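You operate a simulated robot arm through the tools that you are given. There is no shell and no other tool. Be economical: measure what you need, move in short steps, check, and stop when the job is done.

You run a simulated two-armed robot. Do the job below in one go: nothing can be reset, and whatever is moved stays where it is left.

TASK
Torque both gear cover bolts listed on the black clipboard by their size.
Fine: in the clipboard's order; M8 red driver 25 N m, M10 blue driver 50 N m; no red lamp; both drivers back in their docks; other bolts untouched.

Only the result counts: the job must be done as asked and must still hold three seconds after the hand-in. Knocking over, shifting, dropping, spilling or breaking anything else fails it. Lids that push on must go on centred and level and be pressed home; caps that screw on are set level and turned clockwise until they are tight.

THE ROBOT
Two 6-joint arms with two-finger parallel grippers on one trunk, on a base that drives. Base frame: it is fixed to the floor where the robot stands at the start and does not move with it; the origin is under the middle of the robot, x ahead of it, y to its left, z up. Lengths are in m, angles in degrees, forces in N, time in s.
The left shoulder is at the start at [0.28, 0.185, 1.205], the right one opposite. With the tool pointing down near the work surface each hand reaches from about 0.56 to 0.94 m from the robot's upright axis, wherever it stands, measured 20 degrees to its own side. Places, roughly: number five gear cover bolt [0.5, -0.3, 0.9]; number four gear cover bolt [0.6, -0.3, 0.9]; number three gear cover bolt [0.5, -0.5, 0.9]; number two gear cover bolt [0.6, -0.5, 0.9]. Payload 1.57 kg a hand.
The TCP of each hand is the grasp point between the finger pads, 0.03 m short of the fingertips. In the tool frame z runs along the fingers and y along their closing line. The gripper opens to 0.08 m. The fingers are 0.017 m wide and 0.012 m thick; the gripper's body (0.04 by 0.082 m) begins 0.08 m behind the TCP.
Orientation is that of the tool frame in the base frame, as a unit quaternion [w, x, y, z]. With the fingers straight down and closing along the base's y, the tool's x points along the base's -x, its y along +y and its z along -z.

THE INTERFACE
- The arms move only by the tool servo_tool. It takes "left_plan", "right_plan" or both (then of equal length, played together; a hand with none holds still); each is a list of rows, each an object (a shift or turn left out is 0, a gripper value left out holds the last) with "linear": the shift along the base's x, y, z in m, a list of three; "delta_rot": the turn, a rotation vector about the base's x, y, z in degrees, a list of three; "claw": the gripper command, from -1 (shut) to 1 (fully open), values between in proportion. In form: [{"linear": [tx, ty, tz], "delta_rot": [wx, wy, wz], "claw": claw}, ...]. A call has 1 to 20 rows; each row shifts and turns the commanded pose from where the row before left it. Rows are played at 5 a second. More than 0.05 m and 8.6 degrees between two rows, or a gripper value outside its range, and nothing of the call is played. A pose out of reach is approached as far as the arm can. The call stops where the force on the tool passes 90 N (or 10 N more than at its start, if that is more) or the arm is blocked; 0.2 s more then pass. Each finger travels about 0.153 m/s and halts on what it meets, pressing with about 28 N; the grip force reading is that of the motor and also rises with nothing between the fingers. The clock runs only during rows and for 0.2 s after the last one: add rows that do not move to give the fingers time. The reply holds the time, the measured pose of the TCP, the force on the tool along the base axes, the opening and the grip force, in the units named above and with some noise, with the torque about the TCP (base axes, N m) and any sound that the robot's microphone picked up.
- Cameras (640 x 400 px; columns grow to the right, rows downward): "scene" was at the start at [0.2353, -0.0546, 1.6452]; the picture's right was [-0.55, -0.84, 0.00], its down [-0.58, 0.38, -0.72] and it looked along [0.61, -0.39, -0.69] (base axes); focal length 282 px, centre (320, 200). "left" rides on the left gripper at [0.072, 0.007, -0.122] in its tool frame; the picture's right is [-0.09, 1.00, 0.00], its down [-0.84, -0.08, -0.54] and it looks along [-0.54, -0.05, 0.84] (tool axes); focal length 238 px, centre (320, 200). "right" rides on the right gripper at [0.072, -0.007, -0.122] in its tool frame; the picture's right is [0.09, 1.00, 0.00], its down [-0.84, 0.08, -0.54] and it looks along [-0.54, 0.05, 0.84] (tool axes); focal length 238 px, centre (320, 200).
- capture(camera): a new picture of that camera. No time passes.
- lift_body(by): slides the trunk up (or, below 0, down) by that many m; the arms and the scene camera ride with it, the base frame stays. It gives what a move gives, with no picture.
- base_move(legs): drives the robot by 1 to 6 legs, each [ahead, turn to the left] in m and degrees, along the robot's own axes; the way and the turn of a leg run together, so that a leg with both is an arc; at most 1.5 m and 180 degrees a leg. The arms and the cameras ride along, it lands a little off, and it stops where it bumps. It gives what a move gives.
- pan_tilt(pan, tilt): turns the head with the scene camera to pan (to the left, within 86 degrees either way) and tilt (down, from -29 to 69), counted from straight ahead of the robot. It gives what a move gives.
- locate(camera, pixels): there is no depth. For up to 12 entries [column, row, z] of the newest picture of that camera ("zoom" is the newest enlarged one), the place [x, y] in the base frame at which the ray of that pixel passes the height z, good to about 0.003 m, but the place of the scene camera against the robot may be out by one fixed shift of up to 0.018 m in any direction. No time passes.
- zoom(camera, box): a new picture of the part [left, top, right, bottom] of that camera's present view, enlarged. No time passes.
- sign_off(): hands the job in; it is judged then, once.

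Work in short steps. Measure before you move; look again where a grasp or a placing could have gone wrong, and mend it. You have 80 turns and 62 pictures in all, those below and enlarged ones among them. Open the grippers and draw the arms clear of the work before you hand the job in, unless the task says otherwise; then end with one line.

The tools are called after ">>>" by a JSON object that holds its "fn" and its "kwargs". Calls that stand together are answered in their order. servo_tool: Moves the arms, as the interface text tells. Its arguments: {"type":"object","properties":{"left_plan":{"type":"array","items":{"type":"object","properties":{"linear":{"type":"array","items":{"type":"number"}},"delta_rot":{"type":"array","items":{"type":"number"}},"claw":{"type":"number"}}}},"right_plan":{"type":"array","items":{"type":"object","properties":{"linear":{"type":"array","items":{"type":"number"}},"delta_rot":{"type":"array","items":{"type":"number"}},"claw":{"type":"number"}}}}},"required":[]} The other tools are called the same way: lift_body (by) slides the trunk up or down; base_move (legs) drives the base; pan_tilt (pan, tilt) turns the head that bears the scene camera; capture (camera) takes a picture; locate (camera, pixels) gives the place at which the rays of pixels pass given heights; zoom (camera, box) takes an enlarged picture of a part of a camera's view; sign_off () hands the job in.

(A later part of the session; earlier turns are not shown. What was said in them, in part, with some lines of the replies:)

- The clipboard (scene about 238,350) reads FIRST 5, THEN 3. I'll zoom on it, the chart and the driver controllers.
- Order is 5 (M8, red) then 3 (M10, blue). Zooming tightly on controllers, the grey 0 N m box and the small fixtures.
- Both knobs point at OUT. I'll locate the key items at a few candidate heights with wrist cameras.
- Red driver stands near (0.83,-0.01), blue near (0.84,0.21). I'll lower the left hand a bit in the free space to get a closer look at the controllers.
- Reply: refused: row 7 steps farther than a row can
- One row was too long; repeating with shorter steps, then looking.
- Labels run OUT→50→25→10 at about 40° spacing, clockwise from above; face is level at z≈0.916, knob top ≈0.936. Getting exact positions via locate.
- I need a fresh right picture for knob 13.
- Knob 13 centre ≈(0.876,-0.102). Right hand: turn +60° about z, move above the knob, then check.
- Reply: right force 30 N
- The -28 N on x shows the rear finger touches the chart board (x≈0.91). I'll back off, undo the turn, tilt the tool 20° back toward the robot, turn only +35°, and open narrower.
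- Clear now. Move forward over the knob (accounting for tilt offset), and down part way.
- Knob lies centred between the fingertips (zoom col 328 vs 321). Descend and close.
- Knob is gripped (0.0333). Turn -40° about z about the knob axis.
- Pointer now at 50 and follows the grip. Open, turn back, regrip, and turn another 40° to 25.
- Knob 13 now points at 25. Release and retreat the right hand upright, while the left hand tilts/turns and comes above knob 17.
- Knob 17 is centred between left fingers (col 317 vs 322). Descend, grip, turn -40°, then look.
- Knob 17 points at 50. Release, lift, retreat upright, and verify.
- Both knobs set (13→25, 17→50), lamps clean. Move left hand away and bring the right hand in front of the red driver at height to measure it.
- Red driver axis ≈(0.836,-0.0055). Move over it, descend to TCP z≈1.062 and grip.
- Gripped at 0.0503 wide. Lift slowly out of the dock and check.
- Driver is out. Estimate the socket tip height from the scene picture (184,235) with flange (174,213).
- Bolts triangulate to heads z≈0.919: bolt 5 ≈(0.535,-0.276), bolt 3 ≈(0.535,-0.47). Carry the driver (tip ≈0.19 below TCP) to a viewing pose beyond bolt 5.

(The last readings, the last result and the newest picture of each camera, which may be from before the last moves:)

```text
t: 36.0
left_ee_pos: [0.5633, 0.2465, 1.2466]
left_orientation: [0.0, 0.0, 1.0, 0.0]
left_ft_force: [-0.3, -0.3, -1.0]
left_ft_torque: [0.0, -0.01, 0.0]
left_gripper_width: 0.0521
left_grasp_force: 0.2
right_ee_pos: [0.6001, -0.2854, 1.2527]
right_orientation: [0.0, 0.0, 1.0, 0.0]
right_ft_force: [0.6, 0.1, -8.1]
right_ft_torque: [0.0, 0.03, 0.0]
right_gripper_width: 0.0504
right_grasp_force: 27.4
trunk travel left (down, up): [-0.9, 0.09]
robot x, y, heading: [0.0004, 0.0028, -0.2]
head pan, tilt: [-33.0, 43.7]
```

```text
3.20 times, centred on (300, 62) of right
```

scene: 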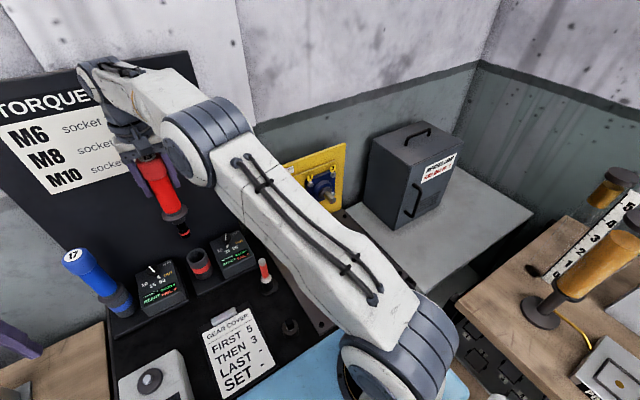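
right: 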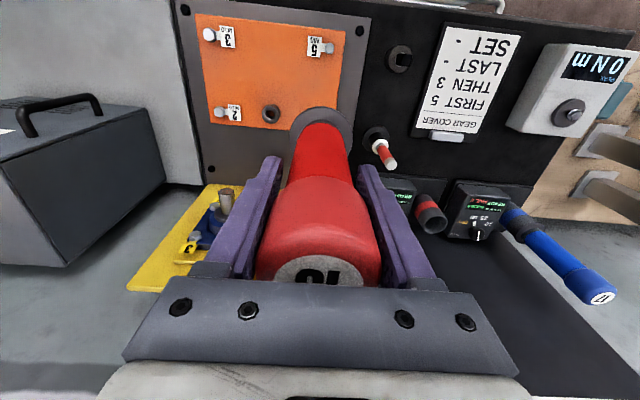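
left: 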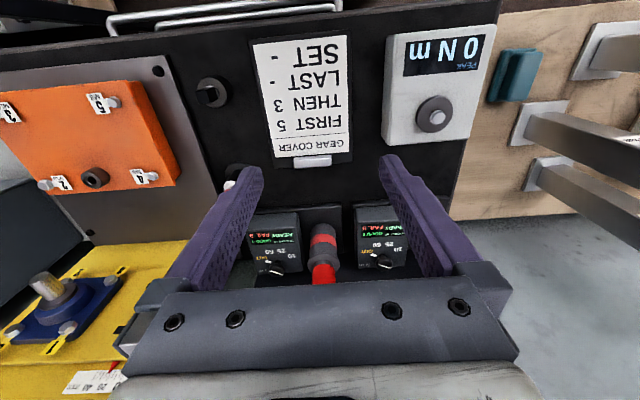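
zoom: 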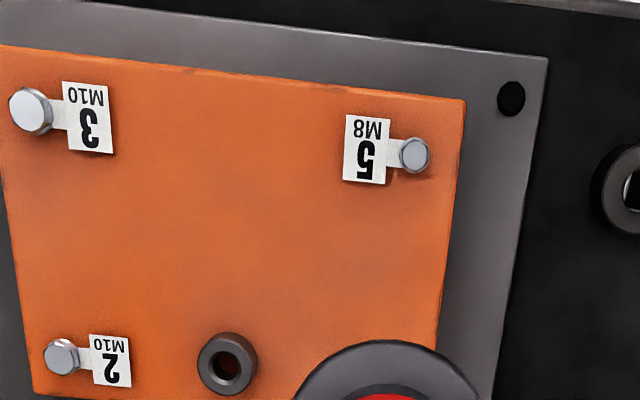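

>>> {"fn": "locate", "kwargs": {"camera": "zoom", "pixels": [[414, 155, 0.919], [30, 110, 0.919], [61, 356, 0.919], [414, 155, 0.91], [30, 110, 0.91], [227, 363, 0.915]]}}

>>> {"fn": "zoom", "kwargs": {"camera": "scene", "box": [280, 210, 400, 330]}}

```text
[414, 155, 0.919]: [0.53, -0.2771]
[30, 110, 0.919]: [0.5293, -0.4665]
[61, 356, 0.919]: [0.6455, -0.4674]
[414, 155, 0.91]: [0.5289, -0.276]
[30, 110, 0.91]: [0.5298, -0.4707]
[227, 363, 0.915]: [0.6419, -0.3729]
```

```text
3.33 times, centred on (340, 270) of scene
```

zoom: 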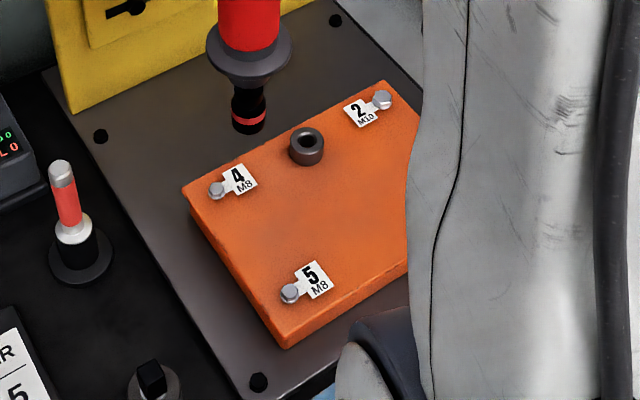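

Bolt 5 ≈(0.530,-0.2765). Move the driver above it, tip ≈2–3 cm above the head, and check.

>>> {"fn": "servo_tool", "kwargs": {"right_plan": [{"linear": [-0.035, 0.005, 0]}, {"linear": [-0.0345, 0.0035, 0]}, {"linear": [0, 0, -0.04]}, {"linear": [0, 0, -0.04]}, {"linear": [0, 0, -0.03]}, {}, {}]}}

>>> {"fn": "zoom", "kwargs": {"camera": "scene", "box": [290, 230, 390, 330]}}

>>> {"fn": "zoom", "kwargs": {"camera": "right", "box": [220, 40, 420, 165]}}

```text
t: 37.6
left_ee_pos: [0.5637, 0.2461, 1.2468]
left_orientation: [-0.001, 0.0, 1.0, 0.0]
left_ft_force: [-0.5, 0.3, 0.4]
left_ft_torque: [-0.01, -0.04, 0.01]
left_gripper_width: 0.0519
left_grasp_force: 0.1
right_ee_pos: [0.5331, -0.2762, 1.1422]
right_orientation: [0.0, 0.0, 1.0, 0.0]
right_ft_force: [-0.7, 1.0, -6.6]
right_ft_torque: [0.03, 0.08, 0.01]
right_gripper_width: 0.0501
right_grasp_force: 28.4
trunk travel left (down, up): [-0.9, 0.09]
robot x, y, heading: [-0.0028, 0.0003, 0.1]
head pan, tilt: [-33.0, 43.7]
```

```text
4.00 times, centred on (340, 280) of scene
```

zoom: 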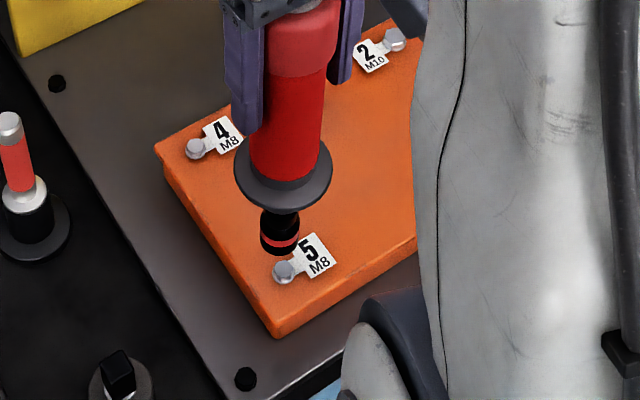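

```text
3.20 times, centred on (320, 102) of right
```

zoom: 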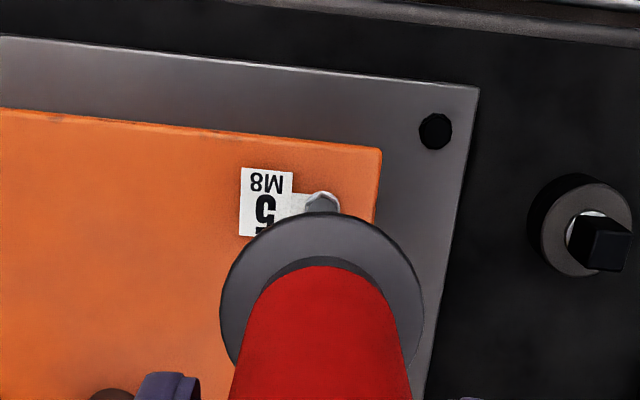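

>>> {"fn": "zoom", "kwargs": {"camera": "scene", "box": [315, 275, 345, 305]}}

```text
13.33 times, centred on (330, 290) of scene
```

zoom: 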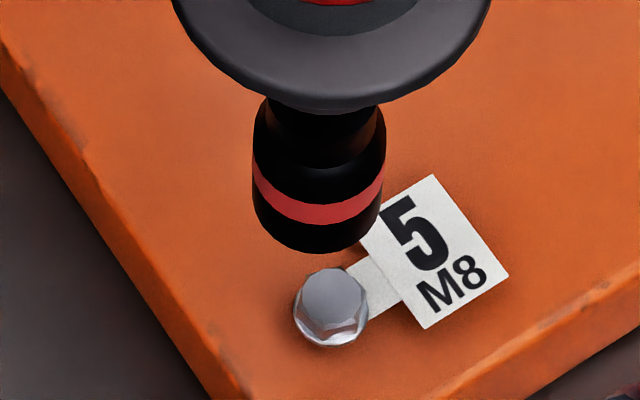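

>>> {"fn": "locate", "kwargs": {"camera": "zoom", "pixels": [[318, 208, 0.94], [318, 208, 0.95], [318, 208, 0.96], [333, 295, 0.919], [253, 190, 0.95], [383, 195, 0.95], [297, 310, 0.917], [369, 305, 0.917]]}}

```text
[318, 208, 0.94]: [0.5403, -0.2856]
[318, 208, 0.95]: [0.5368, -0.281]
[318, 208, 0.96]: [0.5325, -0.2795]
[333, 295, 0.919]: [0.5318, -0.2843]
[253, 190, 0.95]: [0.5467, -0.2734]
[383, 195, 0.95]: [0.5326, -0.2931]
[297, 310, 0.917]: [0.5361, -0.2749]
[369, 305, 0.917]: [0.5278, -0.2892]
```

Scene and wrist views agree the tip is slightly far: bolt about 4 mm nearer and 1.5 mm to the right. Correct and descend to just above the head.

>>> {"fn": "servo_tool", "kwargs": {"right_plan": [{"linear": [-0.004, -0.0015, 0]}, {"linear": [0, 0, -0.012]}, {"linear": [0, 0, -0.01]}, {}, {}]}}

>>> {"fn": "zoom", "kwargs": {"camera": "scene", "box": [315, 275, 345, 305]}}

```text
t: 38.8
left_ee_pos: [0.5641, 0.2468, 1.2469]
left_orientation: [0.0, 0.0, 1.0, 0.0]
left_ft_force: [0.5, -0.8, -0.4]
left_ft_torque: [-0.01, 0.01, -0.02]
left_gripper_width: 0.0522
left_grasp_force: 0.1
right_ee_pos: [0.5263, -0.2796, 1.1194]
right_orientation: [0.0, 0.0, 1.0, 0.001]
right_ft_force: [0.3, 0.3, -7.0]
right_ft_torque: [0.02, 0.03, 0.01]
right_gripper_width: 0.0501
right_grasp_force: 28.2
trunk travel left (down, up): [-0.9, 0.09]
robot x, y, heading: [0.0039, -0.0016, -0.1]
head pan, tilt: [-33.0, 43.7]
```

```text
13.33 times, centred on (330, 290) of scene
```

zoom: 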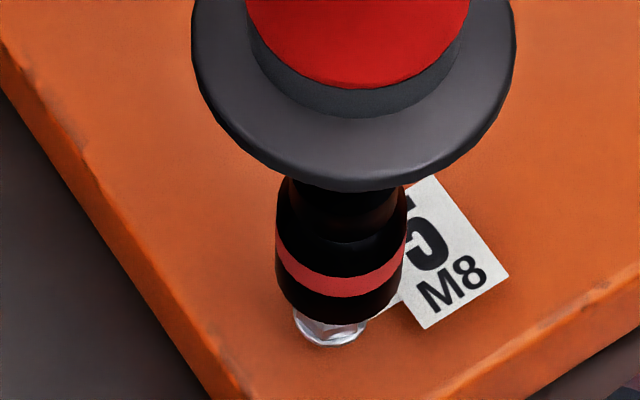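

Ellipse centre now (340,267) would land at about (339,296) vs bolt (331,295): shift 1.5 mm left in picture, then descend gently.

>>> {"fn": "servo_tool", "kwargs": {"right_plan": [{"linear": [0.001, 0.0013, 0]}, {"linear": [0, 0, -0.005]}, {"linear": [0, 0, -0.004]}, {"linear": [0, 0, -0.003]}, {"linear": [0, 0, -0.003]}, {}]}}

>>> {"fn": "zoom", "kwargs": {"camera": "scene", "box": [310, 270, 350, 310]}}

```text
t: 40.2
left_ee_pos: [0.5632, 0.2462, 1.2461]
left_orientation: [-0.001, 0.001, 1.0, 0.001]
left_ft_force: [0.0, 0.5, -0.5]
left_ft_torque: [-0.01, 0.01, 0.0]
left_gripper_width: 0.0519
left_grasp_force: 0.0
right_ee_pos: [0.5272, -0.278, 1.1046]
right_orientation: [0.0, 0.0, 1.0, -0.001]
right_ft_force: [-0.3, 0.3, -7.6]
right_ft_torque: [0.11, 0.13, 0.01]
right_gripper_width: 0.0502
right_grasp_force: 28.1
trunk travel left (down, up): [-0.9, 0.09]
robot x, y, heading: [0.0012, -0.0002, 0.2]
head pan, tilt: [-33.0, 43.7]
```

```text
10.00 times, centred on (330, 290) of scene
```

zoom: 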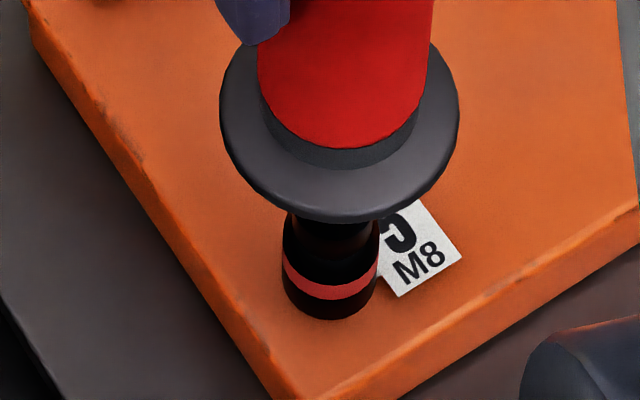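

No contact force yet and socket surrounds the head. Continue down in small steps.

>>> {"fn": "servo_tool", "kwargs": {"right_plan": [{"linear": [0, 0, -0.002]}, {"linear": [0, 0, -0.002]}, {"linear": [0, 0, -0.002]}, {}, {}]}}

>>> {"fn": "zoom", "kwargs": {"camera": "scene", "box": [140, 220, 360, 340]}}

```text
t: 41.4
left_ee_pos: [0.5628, 0.2466, 1.2455]
left_orientation: [-0.001, 0.0, 1.0, 0.0]
left_ft_force: [0.6, 0.2, -0.3]
left_ft_torque: [0.0, -0.01, -0.04]
left_gripper_width: 0.052
left_grasp_force: 0.1
right_ee_pos: [0.5276, -0.2765, 1.0985]
right_orientation: [0.0, 0.001, 1.0, -0.001]
right_ft_force: [-0.9, -1.1, -1.4]
right_ft_torque: [-0.18, 0.11, -0.02]
right_gripper_width: 0.0504
right_grasp_force: 28.1
trunk travel left (down, up): [-0.9, 0.09]
robot x, y, heading: [-0.0024, -0.0011, -0.3]
head pan, tilt: [-33.0, 43.7]
```

```text
2.91 times, centred on (250, 280) of scene
```

zoom: 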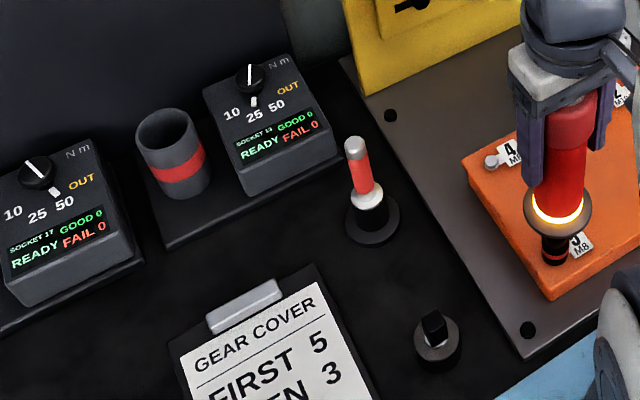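

The ring lights up: the socket is engaged. Press a little further and hold to see whether the driver runs.

>>> {"fn": "servo_tool", "kwargs": {"right_plan": [{"linear": [0, 0, -0.002]}, {"linear": [0, 0, -0.002]}, {}, {}, {}, {}, {}]}}

>>> {"fn": "zoom", "kwargs": {"camera": "scene", "box": [140, 220, 360, 340]}}

```text
t: 43.0
left_ee_pos: [0.563, 0.2467, 1.2455]
left_orientation: [0.0, 0.0, 1.0, 0.0]
left_ft_force: [-0.3, -0.5, 0.8]
left_ft_torque: [0.02, -0.01, 0.02]
left_gripper_width: 0.052
left_grasp_force: 0.1
right_ee_pos: [0.5266, -0.2773, 1.0944]
right_orientation: [0.0, 0.0, 1.0, 0.0]
right_ft_force: [-0.2, 0.3, 1.8]
right_ft_torque: [-0.01, -0.11, -0.03]
right_gripper_width: 0.0502
right_grasp_force: 27.9
trunk travel left (down, up): [-0.9, 0.09]
robot x, y, heading: [-0.001, 0.0008, 0.1]
head pan, tilt: [-33.0, 43.7]
```

```text
2.91 times, centred on (250, 280) of scene
```

zoom: 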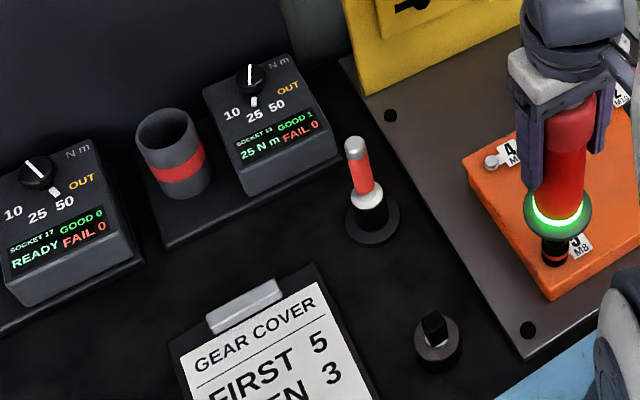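

Green lamp, GOOD 1, 25 N m. Lift straight up and carry the red driver back over its dock by the exact reverse displacements.

>>> {"fn": "servo_tool", "kwargs": {"right_plan": [{"linear": [0, 0, 0.02]}, {"linear": [0, 0, 0.037]}, {"linear": [0, 0, 0.05]}, {"linear": [0, 0, 0.05]}, {"linear": [0.0344, 0.0302, 0]}, {"linear": [0.0344, 0.0302, 0]}, {"linear": [0.0344, 0.0302, 0]}, {"linear": [0.0344, 0.0302, 0]}, {"linear": [0.0344, 0.0302, 0]}, {"linear": [0.0344, 0.0302, 0]}, {"linear": [0.0344, 0.0302, 0]}, {"linear": [0.0344, 0.0302, 0]}, {"linear": [0.0343, 0.0301, 0]}, {}, {}]}}

>>> {"fn": "zoom", "kwargs": {"camera": "scene", "box": [140, 180, 260, 300]}}

>>> {"fn": "capture", "kwargs": {"camera": "right"}}

```text
t: 46.2
left_ee_pos: [0.5623, 0.2464, 1.2461]
left_orientation: [0.001, 0.0, 1.0, 0.0]
left_ft_force: [0.2, 1.2, 0.0]
left_ft_torque: [-0.03, -0.03, -0.02]
left_gripper_width: 0.0519
left_grasp_force: 0.2
right_ee_pos: [0.8374, -0.0057, 1.252]
right_orientation: [-0.001, -0.001, 1.0, 0.0]
right_ft_force: [0.6, 0.9, -7.8]
right_ft_torque: [0.02, 0.05, 0.0]
right_gripper_width: 0.0506
right_grasp_force: 27.8
trunk travel left (down, up): [-0.9, 0.09]
robot x, y, heading: [0.0019, 0.0007, -0.1]
head pan, tilt: [-33.0, 43.7]
```

```text
3.33 times, centred on (200, 240) of scene
```

zoom: 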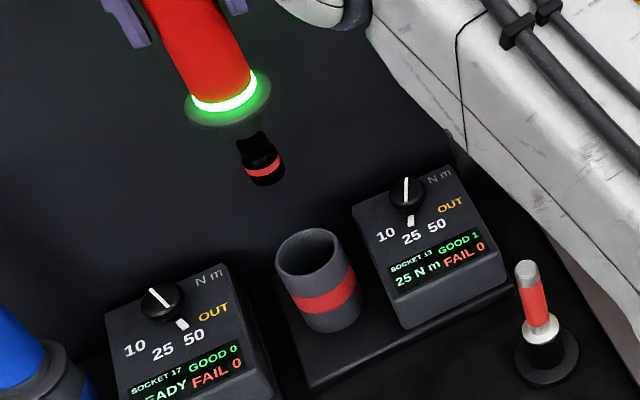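

```text
16 pictures are left
```

right: 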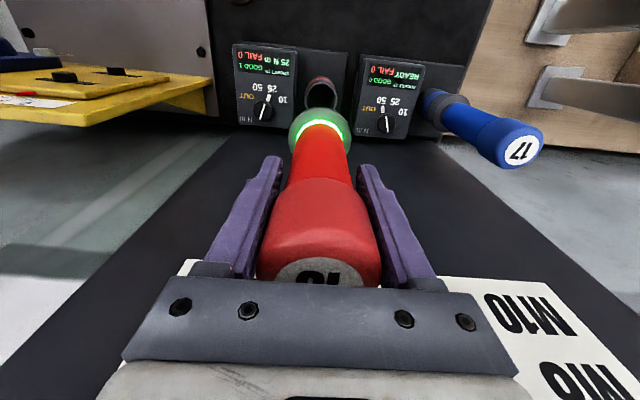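

Aligned as at pick-up. Lower into the dock; the force stop guards against a miss.

>>> {"fn": "servo_tool", "kwargs": {"right_plan": [{"linear": [0, 0, -0.04]}, {"linear": [0, 0, -0.04]}, {"linear": [0, 0, -0.03]}, {"linear": [0, 0, -0.025]}, {"linear": [0, 0, -0.02]}, {"linear": [0, 0, -0.015]}, {"linear": [0, 0, -0.01]}, {"linear": [0, 0, -0.008]}, {}, {}]}}

```text
t: 48.4
left_ee_pos: [0.563, 0.2473, 1.2472]
left_orientation: [0.0, 0.0, 1.0, 0.0]
left_ft_force: [0.5, -0.1, -0.1]
left_ft_torque: [-0.05, -0.01, -0.02]
left_gripper_width: 0.0523
left_grasp_force: 0.0
right_ee_pos: [0.8365, -0.0049, 1.0629]
right_orientation: [0.0, 0.0, 1.0, 0.0]
right_ft_force: [-0.2, 0.6, -8.4]
right_ft_torque: [0.01, 0.03, 0.02]
right_gripper_width: 0.0504
right_grasp_force: 28.2
trunk travel left (down, up): [-0.9, 0.09]
robot x, y, heading: [-0.0015, 0.0023, -0.0]
head pan, tilt: [-33.0, 43.7]
```

Force still shows the full weight, so it isn't resting yet; lower a few mm more.

>>> {"fn": "servo_tool", "kwargs": {"right_plan": [{"linear": [0, 0, -0.001]}, {"linear": [0, 0, -0.001]}, {}]}}

```text
t: 49.2
left_ee_pos: [0.5636, 0.2464, 1.247]
left_orientation: [0.0, 0.0, 1.0, 0.0]
left_ft_force: [0.2, 0.8, 0.2]
left_ft_torque: [-0.01, -0.01, 0.01]
left_gripper_width: 0.0522
left_grasp_force: 0.0
right_ee_pos: [0.8354, -0.0051, 1.0621]
right_orientation: [0.0, 0.0, 1.0, 0.0]
right_ft_force: [-1.8, 0.5, -1.1]
right_ft_torque: [-0.12, 0.09, -0.02]
right_gripper_width: 0.0503
right_grasp_force: 27.3
trunk travel left (down, up): [-0.9, 0.09]
robot x, y, heading: [0.0009, 0.0014, 0.1]
head pan, tilt: [-33.0, 43.7]
```

Weight is now carried by the dock. Release and go straight up.

>>> {"fn": "servo_tool", "kwargs": {"right_plan": [{"linear": [0, 0, -0.0005]}, {"claw": 1}, {}, {}, {"linear": [0, 0, 0.03]}, {"linear": [0, 0, 0.04]}, {"linear": [0, 0, 0.04]}, {"linear": [0, 0, 0.04]}, {"linear": [0, 0, 0.04]}, {"linear": [-0.04, 0, 0]}, {"linear": [-0.04, 0, 0]}, {"linear": [-0.04, 0, 0]}, {"linear": [-0.04, 0, 0]}, {}]}}

>>> {"fn": "capture", "kwargs": {"camera": "right"}}

```text
t: 52.2
left_ee_pos: [0.5642, 0.2465, 1.2462]
left_orientation: [0.0, 0.0, 1.0, 0.0]
left_ft_force: [-0.2, -0.2, 0.4]
left_ft_torque: [0.0, -0.01, -0.03]
left_gripper_width: 0.052
left_grasp_force: 0.2
right_ee_pos: [0.6785, -0.0053, 1.248]
right_orientation: [0.001, 0.0, 1.0, 0.001]
right_ft_force: [-1.1, 0.8, 0.4]
right_ft_torque: [0.01, -0.03, 0.03]
right_gripper_width: 0.0799
right_grasp_force: 0.0
trunk travel left (down, up): [-0.9, 0.09]
robot x, y, heading: [0.0021, -0.0005, -0.0]
head pan, tilt: [-33.0, 43.7]
```

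```text
15 pictures are left
```

right: 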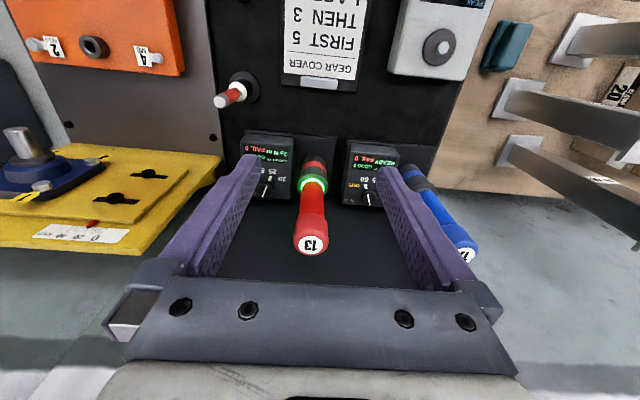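

Red driver is docked upright. Blue is beyond the right arm's reach from this heading, so I plan to turn the base ~20° left; first look at what is on the left.

>>> {"fn": "pan_tilt", "kwargs": {"pan": 25, "tilt": 35}}

>>> {"fn": "capture", "kwargs": {"camera": "scene"}}

```text
t: 53.5
left_ee_pos: [0.5629, 0.2471, 1.2461]
left_orientation: [0.0, 0.0, 1.0, 0.0]
left_ft_force: [-0.2, -0.4, 0.0]
left_ft_torque: [-0.05, 0.0, 0.03]
left_gripper_width: 0.052
left_grasp_force: 0.0
right_ee_pos: [0.679, -0.006, 1.2488]
right_orientation: [0.0, 0.0, 1.0, 0.0]
right_ft_force: [0.0, 0.4, 0.0]
right_ft_torque: [-0.03, -0.02, -0.02]
right_gripper_width: 0.0802
right_grasp_force: 0.0
trunk travel left (down, up): [-0.9, 0.09]
robot x, y, heading: [-0.0031, 0.0029, 0.1]
head pan, tilt: [25.0, 35.0]
```

```text
14 pictures are left
```

scene: 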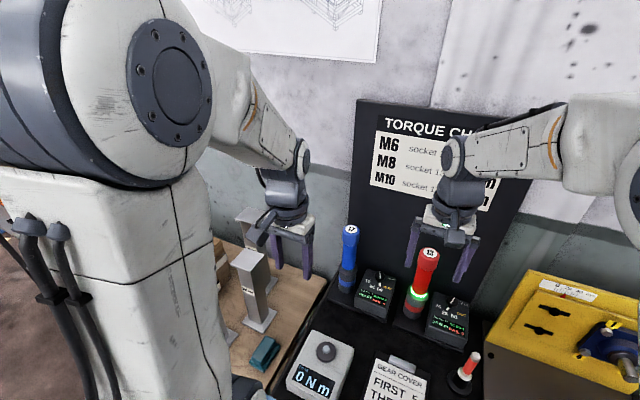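

Posts on the left are lower than the hand; raise the left hand 0.1 m anyway, then turn 20° left.

>>> {"fn": "servo_tool", "kwargs": {"left_plan": [{"linear": [0, 0, 0.04]}, {"linear": [0, 0, 0.04]}, {"linear": [0, 0, 0.03]}, {}], "right_plan": [{"linear": [-0.03, 0, 0.01]}, {"linear": [-0.03, 0, 0.01]}, {}, {}]}}

>>> {"fn": "base_move", "kwargs": {"legs": [[0, 20]]}}

```text
t: 54.5
left_ee_pos: [0.5632, 0.2475, 1.3563]
left_orientation: [0.0, 0.0, 1.0, 0.0]
left_ft_force: [0.9, -1.0, -0.3]
left_ft_torque: [-0.01, 0.01, 0.0]
left_gripper_width: 0.0521
left_grasp_force: 0.1
right_ee_pos: [0.6167, -0.0046, 1.2691]
right_orientation: [0.0, 0.0, 1.0, 0.0]
right_ft_force: [0.2, 0.6, 0.9]
right_ft_torque: [0.0, -0.02, 0.01]
right_gripper_width: 0.0799
right_grasp_force: 0.0
trunk travel left (down, up): [-0.9, 0.09]
robot x, y, heading: [0.0035, -0.0015, 0.1]
head pan, tilt: [25.0, 35.0]
```

```text
t: 56.0
left_ee_pos: [0.4428, 0.4256, 1.3565]
left_orientation: [-0.001, -0.174, 0.985, 0.0]
left_ft_force: [0.2, 0.0, -0.2]
left_ft_torque: [-0.05, 0.01, 0.02]
left_gripper_width: 0.0521
left_grasp_force: 0.0
right_ee_pos: [0.5805, 0.2064, 1.2701]
right_orientation: [0.001, -0.174, 0.985, 0.0]
right_ft_force: [-0.6, -0.3, 0.5]
right_ft_torque: [0.0, -0.01, 0.0]
right_gripper_width: 0.0798
right_grasp_force: 0.1
trunk travel left (down, up): [-0.9, 0.09]
robot x, y, heading: [-0.0016, 0.0015, 20.1]
head pan, tilt: [25.0, 35.0]
```

Turned; right hand is at (0.58,0.206). Undo the tool yaw and measure the blue driver.

>>> {"fn": "servo_tool", "kwargs": {"right_plan": [{"linear": [0.01, 0, 0], "delta_rot": [0, 0, -6.7]}, {"linear": [0.01, 0, 0], "delta_rot": [0, 0, -6.7]}, {"linear": [0.01, 0, -0.01], "delta_rot": [0, 0, -6.7]}, {}, {}]}}

>>> {"fn": "capture", "kwargs": {"camera": "right"}}

```text
t: 57.2
left_ee_pos: [0.443, 0.4259, 1.3566]
left_orientation: [0.0, -0.174, 0.985, 0.0]
left_ft_force: [0.1, -0.7, 0.4]
left_ft_torque: [0.0, 0.0, -0.02]
left_gripper_width: 0.052
left_grasp_force: 0.0
right_ee_pos: [0.6122, 0.2089, 1.2593]
right_orientation: [-0.001, 0.0, 1.0, -0.001]
right_ft_force: [-0.4, 0.1, -0.2]
right_ft_torque: [-0.03, 0.0, 0.03]
right_gripper_width: 0.0799
right_grasp_force: 0.0
trunk travel left (down, up): [-0.9, 0.09]
robot x, y, heading: [-0.0002, 0.0031, 20.2]
head pan, tilt: [25.0, 35.0]
```

```text
13 pictures are left
```

right: 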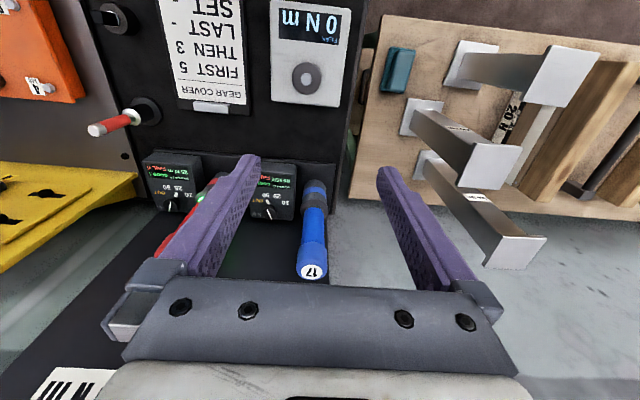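

>>> {"fn": "locate", "kwargs": {"camera": "right", "pixels": [[313, 272, 1.126], [298, 262, 1.11], [329, 262, 1.11], [314, 205, 0.97], [316, 185, 0.9]]}}

```text
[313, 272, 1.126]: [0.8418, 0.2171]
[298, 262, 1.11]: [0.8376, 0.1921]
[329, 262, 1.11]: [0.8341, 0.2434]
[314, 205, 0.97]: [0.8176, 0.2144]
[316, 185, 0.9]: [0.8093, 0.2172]
```

Blue axis ≈(0.8365,0.216). Move over, descend to the same height and grip.

>>> {"fn": "servo_tool", "kwargs": {"right_plan": [{"linear": [0.045, 0.001, 0]}, {"linear": [0.045, 0.0015, 0]}, {"linear": [0.045, 0.0015, 0]}, {"linear": [0.045, 0.0015, 0]}, {"linear": [0.0445, 0.001, 0]}, {}, {"linear": [0, 0, -0.04]}, {"linear": [0, 0, -0.04]}, {"linear": [0, 0, -0.04]}, {"linear": [0, 0, -0.04]}, {"linear": [0, 0, -0.037]}, {}, {"claw": -1}, {}, {}, {}]}}

>>> {"fn": "capture", "kwargs": {"camera": "right"}}

```text
t: 60.6
left_ee_pos: [0.4431, 0.426, 1.3563]
left_orientation: [0.0, -0.174, 0.985, -0.001]
left_ft_force: [-0.3, 0.7, -0.4]
left_ft_torque: [-0.03, -0.03, -0.02]
left_gripper_width: 0.052
left_grasp_force: 0.1
right_ee_pos: [0.8347, 0.2146, 1.0634]
right_orientation: [0.0, 0.0, 1.0, 0.0]
right_ft_force: [-0.5, 3.2, -0.1]
right_ft_torque: [0.09, 0.0, 0.01]
right_gripper_width: 0.0506
right_grasp_force: 27.8
trunk travel left (down, up): [-0.9, 0.09]
robot x, y, heading: [0.0009, 0.0023, 20.1]
head pan, tilt: [25.0, 35.0]
```

```text
12 pictures are left
```

right: 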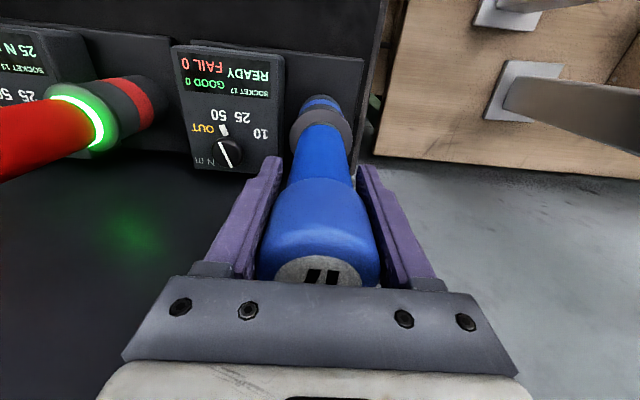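

Gripped. Lift out, check weight, and pull back toward the robot before moving sideways (to stay clear of the red driver).

>>> {"fn": "servo_tool", "kwargs": {"right_plan": [{"linear": [0, 0, 0.015]}, {"linear": [0, 0, 0.015]}, {"linear": [0, 0, 0.03]}, {"linear": [0, 0, 0.04]}, {"linear": [0, 0, 0.045]}, {"linear": [0, 0, 0.045]}, {}, {"linear": [-0.04, 0, 0]}, {"linear": [-0.04, 0, 0]}, {"linear": [-0.04, 0, 0]}, {"linear": [-0.04, 0, 0]}, {"linear": [-0.04, 0, 0]}, {}]}}

```text
t: 63.4
left_ee_pos: [0.4434, 0.4274, 1.357]
left_orientation: [0.0, -0.174, 0.985, 0.0]
left_ft_force: [-0.8, -0.3, -0.1]
left_ft_torque: [0.02, -0.01, 0.0]
left_gripper_width: 0.0518
left_grasp_force: 0.1
right_ee_pos: [0.6343, 0.2134, 1.2512]
right_orientation: [0.0, 0.0, 1.0, 0.0]
right_ft_force: [-0.9, -1.2, -6.6]
right_ft_torque: [0.01, 0.09, 0.0]
right_gripper_width: 0.0501
right_grasp_force: 27.8
trunk travel left (down, up): [-0.9, 0.09]
robot x, y, heading: [-0.0014, 0.0029, 20.2]
head pan, tilt: [25.0, 35.0]
```

Weight held. Move sideways to above bolt 3 (target 0.5265,-0.468), and turn the head there.

>>> {"fn": "servo_tool", "kwargs": {"right_plan": [{"linear": [-0.0072, -0.0455, 0]}, {"linear": [-0.0072, -0.0455, 0]}, {"linear": [-0.0072, -0.0455, 0]}, {"linear": [-0.0072, -0.0455, 0]}, {"linear": [-0.0072, -0.0455, 0]}, {"linear": [-0.0072, -0.0455, 0]}, {"linear": [-0.0072, -0.0455, 0]}, {"linear": [-0.0072, -0.0455, 0]}, {"linear": [-0.0072, -0.0455, 0]}, {"linear": [-0.0072, -0.0455, 0]}, {"linear": [-0.0072, -0.0455, 0]}, {"linear": [-0.0072, -0.0455, 0]}, {"linear": [-0.0072, -0.0455, 0]}, {"linear": [-0.0072, -0.0455, 0]}, {"linear": [-0.0072, -0.0455, 0]}, {}, {}]}}

>>> {"fn": "pan_tilt", "kwargs": {"pan": -58, "tilt": 50}}

>>> {"fn": "capture", "kwargs": {"camera": "scene"}}

>>> {"fn": "capture", "kwargs": {"camera": "right"}}

```text
t: 67.0
left_ee_pos: [0.4425, 0.4254, 1.356]
left_orientation: [-0.001, -0.174, 0.985, 0.0]
left_ft_force: [-0.2, 0.2, 0.0]
left_ft_torque: [-0.02, 0.03, -0.02]
left_gripper_width: 0.0518
left_grasp_force: 0.1
right_ee_pos: [0.5285, -0.4682, 1.2512]
right_orientation: [-0.001, 0.001, 1.0, 0.0]
right_ft_force: [0.2, -0.1, -9.0]
right_ft_torque: [-0.02, 0.06, 0.02]
right_gripper_width: 0.0504
right_grasp_force: 28.2
trunk travel left (down, up): [-0.9, 0.09]
robot x, y, heading: [0.0006, -0.004, 20.3]
head pan, tilt: [25.0, 35.0]
```

```text
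t: 68.5
left_ee_pos: [0.4439, 0.4254, 1.3566]
left_orientation: [-0.001, -0.175, 0.985, 0.0]
left_ft_force: [-0.3, 0.5, -0.7]
left_ft_torque: [0.03, 0.03, -0.02]
left_gripper_width: 0.0522
left_grasp_force: 0.0
right_ee_pos: [0.5287, -0.467, 1.2507]
right_orientation: [0.0, -0.001, 1.0, 0.0]
right_ft_force: [0.2, 0.3, -7.5]
right_ft_torque: [-0.01, 0.07, -0.01]
right_gripper_width: 0.0502
right_grasp_force: 28.7
trunk travel left (down, up): [-0.9, 0.09]
robot x, y, heading: [-0.0025, 0.0018, 20.4]
head pan, tilt: [-58.0, 50.0]
```

```text
11 pictures are left
```

scene: 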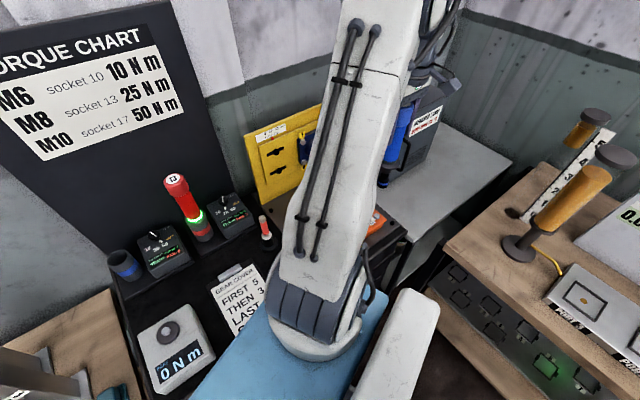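

```text
10 pictures are left
```

right: 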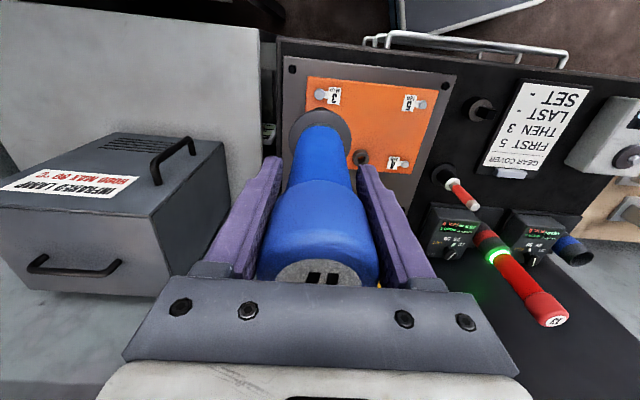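

Bolt 3 appears at (320,95) just ahead of the flange; zoom for a precise location.

>>> {"fn": "zoom", "kwargs": {"camera": "right", "box": [280, 65, 440, 165]}}

```text
4.00 times, centred on (360, 115) of right
```

zoom: 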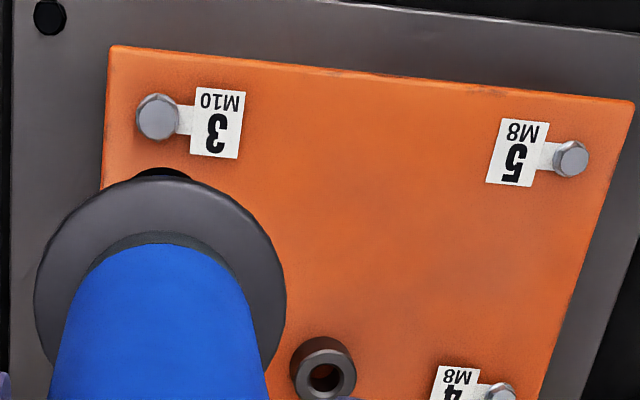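

>>> {"fn": "locate", "kwargs": {"camera": "zoom", "pixels": [[159, 116, 0.919], [572, 158, 0.919], [159, 116, 0.923], [161, 168, 1.05], [161, 168, 1.06], [500, 392, 0.919]]}}

```text
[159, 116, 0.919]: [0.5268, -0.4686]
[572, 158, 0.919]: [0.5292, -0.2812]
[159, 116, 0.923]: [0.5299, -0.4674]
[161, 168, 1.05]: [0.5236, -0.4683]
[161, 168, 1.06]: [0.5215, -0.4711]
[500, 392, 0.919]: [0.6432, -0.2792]
```

Blue's flange sits ~4 mm further forward in the grip than red's did, so target TCP ≈(0.522,-0.466). Shift, lower to tip ≈0.945, and check.

>>> {"fn": "servo_tool", "kwargs": {"right_plan": [{"linear": [-0.0065, 0.001, 0]}, {"linear": [0, 0, -0.04]}, {"linear": [0, 0, -0.04]}, {"linear": [0, 0, -0.035]}, {}, {}]}}

>>> {"fn": "capture", "kwargs": {"camera": "scene"}}

```text
t: 69.9
left_ee_pos: [0.4434, 0.4251, 1.3571]
left_orientation: [0.001, -0.175, 0.985, 0.001]
left_ft_force: [0.3, 0.1, 0.3]
left_ft_torque: [-0.03, -0.02, 0.01]
left_gripper_width: 0.0522
left_grasp_force: 0.1
right_ee_pos: [0.5209, -0.4674, 1.1369]
right_orientation: [-0.001, 0.0, 1.0, 0.0]
right_ft_force: [1.2, 1.4, -7.8]
right_ft_torque: [-0.01, 0.07, -0.01]
right_gripper_width: 0.0504
right_grasp_force: 28.3
trunk travel left (down, up): [-0.9, 0.09]
robot x, y, heading: [-0.0014, -0.0047, 20.4]
head pan, tilt: [-58.0, 50.0]
```

```text
8 pictures are left
```

scene: 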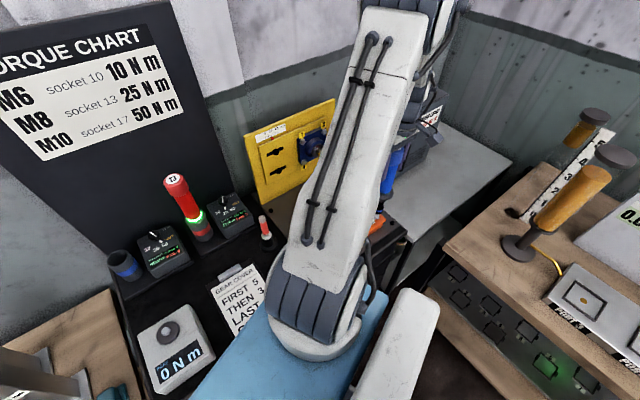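

Scene view is blocked by the arm; use the wrist camera zoom.

>>> {"fn": "zoom", "kwargs": {"camera": "right", "box": [260, 65, 380, 140]}}

```text
5.33 times, centred on (320, 102) of right
```

zoom: 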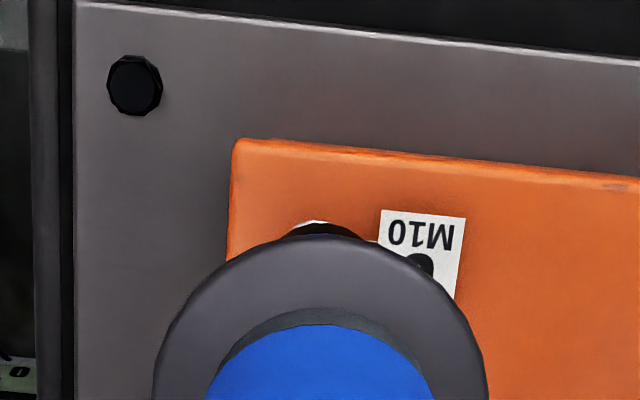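

>>> {"fn": "locate", "kwargs": {"camera": "zoom", "pixels": [[310, 262, 0.921], [310, 222, 0.921], [380, 215, 0.913], [465, 222, 0.913], [235, 142, 0.911], [328, 222, 0.945], [285, 232, 0.945], [372, 232, 0.945]]}}

```text
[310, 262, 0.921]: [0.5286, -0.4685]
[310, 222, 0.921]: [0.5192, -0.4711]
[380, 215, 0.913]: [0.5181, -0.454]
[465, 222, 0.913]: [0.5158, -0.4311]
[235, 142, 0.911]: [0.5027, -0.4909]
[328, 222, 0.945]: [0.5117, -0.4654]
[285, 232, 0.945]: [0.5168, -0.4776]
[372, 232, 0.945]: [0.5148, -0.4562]
```

Bolt appears at zoom col 310 vs the socket's ~323, i.e. ~3 mm further to -y. Shift, lower to just above the head and look again.

>>> {"fn": "servo_tool", "kwargs": {"right_plan": [{"linear": [0.001, -0.003, 0]}, {"linear": [0, 0, -0.008]}, {"linear": [0, 0, -0.006]}, {}, {}]}}

>>> {"fn": "zoom", "kwargs": {"camera": "right", "box": [280, 75, 360, 125]}}

```text
t: 71.1
left_ee_pos: [0.4438, 0.4251, 1.357]
left_orientation: [0.0, -0.175, 0.985, 0.0]
left_ft_force: [0.4, 0.1, -0.1]
left_ft_torque: [0.03, 0.0, -0.01]
left_gripper_width: 0.0522
left_grasp_force: 0.0
right_ee_pos: [0.5214, -0.4705, 1.1225]
right_orientation: [0.0, 0.0, 1.0, 0.0]
right_ft_force: [0.1, 0.0, -7.4]
right_ft_torque: [-0.02, 0.03, -0.05]
right_gripper_width: 0.0501
right_grasp_force: 27.9
trunk travel left (down, up): [-0.9, 0.09]
robot x, y, heading: [-0.0006, 0.0012, 20.1]
head pan, tilt: [-58.0, 50.0]
```

```text
8.00 times, centred on (320, 100) of right
```

zoom: 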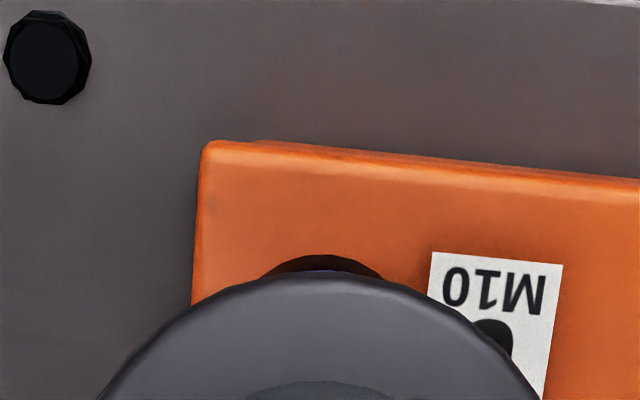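

Socket and bolt are now laterally aligned (322 vs ≈320). Descend gently.

>>> {"fn": "servo_tool", "kwargs": {"right_plan": [{"linear": [0, 0, -0.004]}, {"linear": [0, 0, -0.003]}, {"linear": [0, 0, -0.003]}, {"linear": [0, 0, -0.003]}, {}]}}

```text
t: 72.3
left_ee_pos: [0.4428, 0.4255, 1.357]
left_orientation: [0.0, -0.174, 0.985, 0.0]
left_ft_force: [-0.1, 0.6, -0.9]
left_ft_torque: [0.01, -0.02, 0.01]
left_gripper_width: 0.0521
left_grasp_force: 0.2
right_ee_pos: [0.522, -0.4719, 1.11]
right_orientation: [0.0, 0.0, 1.0, 0.0]
right_ft_force: [0.1, 0.1, -8.2]
right_ft_torque: [-0.01, 0.05, -0.03]
right_gripper_width: 0.0502
right_grasp_force: 28.5
trunk travel left (down, up): [-0.9, 0.09]
robot x, y, heading: [0.0031, 0.003, 20.2]
head pan, tilt: [-58.0, 50.0]
```

>>> {"fn": "servo_tool", "kwargs": {"right_plan": [{"linear": [0, 0, -0.002]}, {"linear": [0, 0, -0.002]}, {"linear": [0, 0, -0.002]}, {}]}}

```text
t: 73.3
left_ee_pos: [0.4439, 0.4259, 1.3568]
left_orientation: [-0.001, -0.175, 0.985, -0.001]
left_ft_force: [0.4, 0.5, 0.1]
left_ft_torque: [-0.01, 0.01, 0.02]
left_gripper_width: 0.0522
left_grasp_force: 0.1
right_ee_pos: [0.5225, -0.4726, 1.1045]
right_orientation: [0.0, 0.0, 1.0, 0.0]
right_ft_force: [0.8, 2.2, -2.7]
right_ft_torque: [0.25, -0.16, 0.05]
right_gripper_width: 0.0504
right_grasp_force: 28.5
trunk travel left (down, up): [-0.9, 0.09]
robot x, y, heading: [0.0005, 0.0013, 20.3]
head pan, tilt: [-58.0, 50.0]
```

First contact (Fz −2.7) at TCP 1.1045. Check the ring lamp before pressing.

>>> {"fn": "zoom", "kwargs": {"camera": "right", "box": [260, 70, 400, 160]}}

```text
4.44 times, centred on (330, 115) of right
```

zoom: 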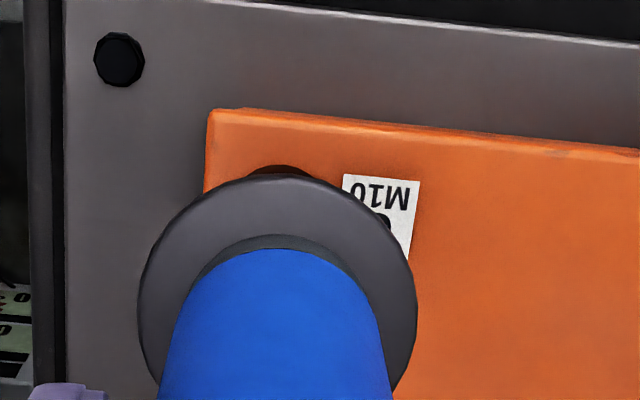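

No lamp yet; contact pushes the tool toward +y/+x, so the bolt is slightly that way. Back off 2 mm, shift (+0.001,+0.002), and come down again.

>>> {"fn": "servo_tool", "kwargs": {"right_plan": [{"linear": [0, 0, 0.003]}, {"linear": [0.001, 0.002, 0]}, {"linear": [0, 0, -0.003]}, {"linear": [0, 0, -0.002]}, {}, {}]}}

```text
t: 74.7
left_ee_pos: [0.4437, 0.4265, 1.3561]
left_orientation: [0.0, -0.174, 0.985, 0.0]
left_ft_force: [-0.6, 0.7, -0.1]
left_ft_torque: [0.01, -0.02, -0.02]
left_gripper_width: 0.0518
left_grasp_force: 0.1
right_ee_pos: [0.5235, -0.4677, 1.1028]
right_orientation: [0.001, 0.0, 1.0, -0.001]
right_ft_force: [-3.7, -1.8, -0.5]
right_ft_torque: [-0.35, 0.5, 0.0]
right_gripper_width: 0.0505
right_grasp_force: 28.2
trunk travel left (down, up): [-0.9, 0.09]
robot x, y, heading: [-0.0024, -0.0024, 20.1]
head pan, tilt: [-58.0, 50.0]
```

Now the push is toward -x/-y, so the centre lies between. Shift (-0.0008,-0.0009) and press 2 mm, then hold.

>>> {"fn": "servo_tool", "kwargs": {"right_plan": [{"linear": [-0.0008, -0.0009, 0]}, {"linear": [0, 0, -0.002]}, {}, {}]}}

```text
t: 75.7
left_ee_pos: [0.4441, 0.4269, 1.3564]
left_orientation: [-0.001, -0.174, 0.985, -0.001]
left_ft_force: [-0.4, 0.2, -0.4]
left_ft_torque: [0.0, 0.03, 0.03]
left_gripper_width: 0.052
left_grasp_force: 0.1
right_ee_pos: [0.5212, -0.4701, 1.1005]
right_orientation: [0.0, 0.0, 1.0, 0.0]
right_ft_force: [3.5, 0.3, -1.6]
right_ft_torque: [0.07, -0.56, 0.06]
right_gripper_width: 0.0505
right_grasp_force: 27.7
trunk travel left (down, up): [-0.9, 0.09]
robot x, y, heading: [-0.0003, 0.0003, 20.1]
head pan, tilt: [-58.0, 50.0]
```

Contact is soft as with red before it lit. Press another 3 mm with a tiny +x nudge, hold, and look.

>>> {"fn": "servo_tool", "kwargs": {"right_plan": [{"linear": [0.0006, 0, -0.0015]}, {"linear": [0, 0, -0.0015]}, {}, {}, {}, {}, {}]}}

>>> {"fn": "capture", "kwargs": {"camera": "right"}}

```text
t: 77.3
left_ee_pos: [0.4435, 0.4265, 1.3565]
left_orientation: [0.0, -0.175, 0.985, -0.001]
left_ft_force: [-0.7, 0.0, 0.2]
left_ft_torque: [0.0, -0.03, 0.0]
left_gripper_width: 0.0519
left_grasp_force: 0.0
right_ee_pos: [0.523, -0.4694, 1.0978]
right_orientation: [0.0, 0.001, 1.0, 0.0]
right_ft_force: [-2.6, 1.6, 1.0]
right_ft_torque: [0.2, 0.52, -0.02]
right_gripper_width: 0.0503
right_grasp_force: 27.7
trunk travel left (down, up): [-0.9, 0.09]
robot x, y, heading: [0.0023, 0.001, 20.0]
head pan, tilt: [-58.0, 50.0]
```

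```text
4 pictures are left
```

right: 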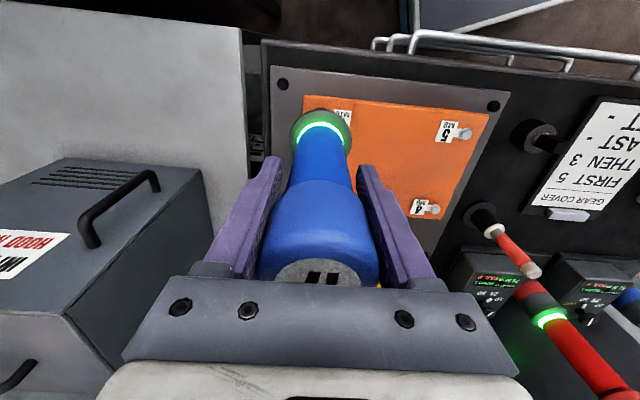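

Green ring on the blue driver: bolt 3 is done. Lift and carry it back along the reverse path.

>>> {"fn": "servo_tool", "kwargs": {"right_plan": [{"linear": [0, 0, 0.02]}, {"linear": [0, 0, 0.035]}, {"linear": [0, 0, 0.05]}, {"linear": [0, 0, 0.05]}, {"linear": [0.00751, 0.04556, 0]}, {"linear": [0.00751, 0.04556, 0]}, {"linear": [0.00751, 0.04556, 0]}, {"linear": [0.00751, 0.04556, 0]}, {"linear": [0.00751, 0.04556, 0]}, {"linear": [0.00751, 0.04556, 0]}, {"linear": [0.00751, 0.04556, 0]}, {"linear": [0.00751, 0.04556, 0]}, {"linear": [0.00751, 0.04556, 0]}, {"linear": [0.00751, 0.04556, 0]}, {"linear": [0.00751, 0.04556, 0]}, {"linear": [0.00751, 0.04556, 0]}, {"linear": [0.00751, 0.04556, 0]}, {"linear": [0.00751, 0.04556, 0]}, {"linear": [0.00756, 0.04556, 0]}, {}]}}

>>> {"fn": "servo_tool", "kwargs": {"right_plan": [{"linear": [0.04, 0, 0]}, {"linear": [0.04, 0, 0]}, {"linear": [0.04, 0, 0]}, {"linear": [0.04, 0, 0]}, {"linear": [0.04, 0, 0]}, {}, {}]}}

>>> {"fn": "capture", "kwargs": {"camera": "scene"}}

```text
t: 81.5
left_ee_pos: [0.4438, 0.4278, 1.357]
left_orientation: [-0.001, -0.174, 0.985, -0.001]
left_ft_force: [0.2, -0.7, -0.3]
left_ft_torque: [-0.01, 0.0, -0.03]
left_gripper_width: 0.0519
left_grasp_force: 0.0
right_ee_pos: [0.636, 0.2148, 1.2509]
right_orientation: [0.0, 0.0, 1.0, -0.001]
right_ft_force: [-0.3, -0.4, -7.6]
right_ft_torque: [0.0, 0.07, -0.01]
right_gripper_width: 0.0505
right_grasp_force: 27.9
trunk travel left (down, up): [-0.9, 0.09]
robot x, y, heading: [0.0038, -0.0025, 20.0]
head pan, tilt: [-58.0, 50.0]
```

```text
t: 83.1
left_ee_pos: [0.4446, 0.4258, 1.3561]
left_orientation: [0.0, -0.175, 0.985, 0.0]
left_ft_force: [-0.2, 0.5, 0.5]
left_ft_torque: [-0.06, 0.0, 0.01]
left_gripper_width: 0.052
left_grasp_force: 0.0
right_ee_pos: [0.8365, 0.2141, 1.252]
right_orientation: [-0.001, 0.0, 1.0, 0.0]
right_ft_force: [-0.7, -0.5, -7.5]
right_ft_torque: [-0.04, 0.03, 0.01]
right_gripper_width: 0.0508
right_grasp_force: 28.3
trunk travel left (down, up): [-0.9, 0.09]
robot x, y, heading: [-0.0008, 0.0043, 20.3]
head pan, tilt: [-58.0, 50.0]
```

```text
3 pictures are left
```

scene: 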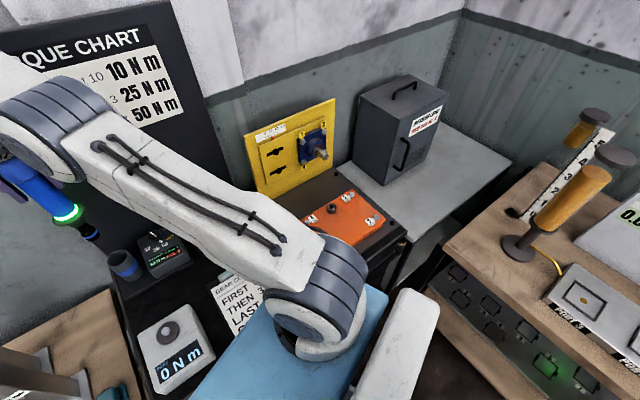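

Blue is above its dock, still green. Lower into it.

>>> {"fn": "servo_tool", "kwargs": {"right_plan": [{"linear": [0, 0, -0.04]}, {"linear": [0, 0, -0.04]}, {"linear": [0, 0, -0.03]}, {"linear": [0, 0, -0.025]}, {"linear": [0, 0, -0.02]}, {"linear": [0, 0, -0.015]}, {"linear": [0, 0, -0.01]}, {"linear": [0, 0, -0.008]}, {"linear": [0, 0, -0.001]}, {}, {}]}}

```text
t: 85.5
left_ee_pos: [0.4443, 0.427, 1.357]
left_orientation: [0.0, -0.175, 0.985, 0.0]
left_ft_force: [0.5, 0.1, -0.2]
left_ft_torque: [0.01, 0.01, -0.02]
left_gripper_width: 0.0518
left_grasp_force: 0.1
right_ee_pos: [0.837, 0.2149, 1.0634]
right_orientation: [0.001, 0.0, 1.0, 0.0]
right_ft_force: [-2.4, -0.7, 3.9]
right_ft_torque: [-0.13, -0.06, -0.01]
right_gripper_width: 0.0506
right_grasp_force: 28.0
trunk travel left (down, up): [-0.9, 0.09]
robot x, y, heading: [-0.0023, 0.0018, 20.0]
head pan, tilt: [-58.0, 50.0]
```

Seated at the original height (contact ≈11 N). Release and go straight up, then back.

>>> {"fn": "servo_tool", "kwargs": {"right_plan": [{"claw": 1}, {}, {}, {"linear": [0, 0, 0.03]}, {"linear": [0, 0, 0.04]}, {"linear": [0, 0, 0.04]}, {"linear": [0, 0, 0.04]}, {"linear": [0, 0, 0.045]}, {"linear": [-0.04, 0, 0]}, {"linear": [-0.04, 0, 0]}, {"linear": [-0.04, -0.02, 0]}, {"linear": [-0.04, -0.03, 0]}, {"linear": [-0.03, -0.03, 0]}, {}], "left_plan": [{"claw": 1}, {}, {}, {}, {}, {}, {}, {}, {}, {}, {}, {}, {}, {}]}}

>>> {"fn": "capture", "kwargs": {"camera": "right"}}

```text
t: 88.5
left_ee_pos: [0.443, 0.4256, 1.3565]
left_orientation: [0.0, -0.174, 0.985, -0.001]
left_ft_force: [-0.7, 0.7, 0.5]
left_ft_torque: [0.01, -0.01, 0.0]
left_gripper_width: 0.0801
left_grasp_force: 0.1
right_ee_pos: [0.6478, 0.1348, 1.2586]
right_orientation: [0.001, -0.001, 1.0, 0.001]
right_ft_force: [-0.5, 0.0, 0.0]
right_ft_torque: [0.01, -0.03, -0.03]
right_gripper_width: 0.0799
right_grasp_force: 0.2
trunk travel left (down, up): [-0.9, 0.09]
robot x, y, heading: [-0.0008, 0.0007, 20.0]
head pan, tilt: [-58.0, 50.0]
```

```text
2 pictures are left
```

right: 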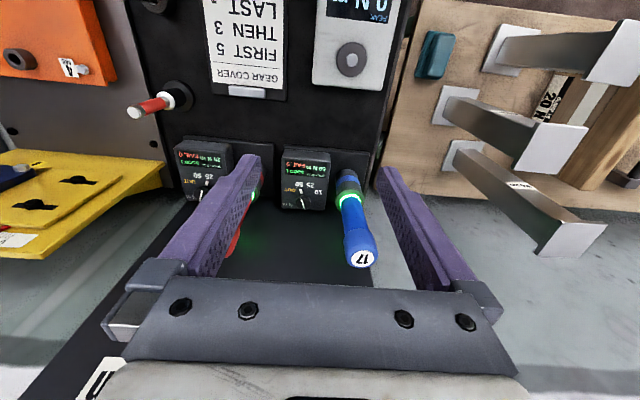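

Blue is docked. One last zoom on the controllers to confirm counts.

>>> {"fn": "zoom", "kwargs": {"camera": "right", "box": [165, 125, 405, 275]}}

```text
2.67 times, centred on (285, 200) of right
```

zoom: 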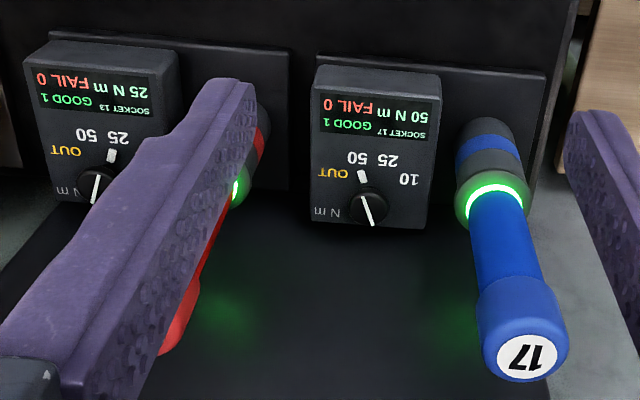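

Both controllers show GOOD 1, FAIL 0 (25 and 50 N m), drivers docked, hands open and clear. Handing in.

>>> {"fn": "sign_off", "kwargs": {}}

```text
The job is handed in.
```

Bolt 5 (M8) was torqued to 25 N m with the red driver, then bolt 3 (M10) to 50 N m with the blue driver. Both controllers show GOOD 1, FAIL 0, both drivers are back in their docks, and no other bolt was touched.
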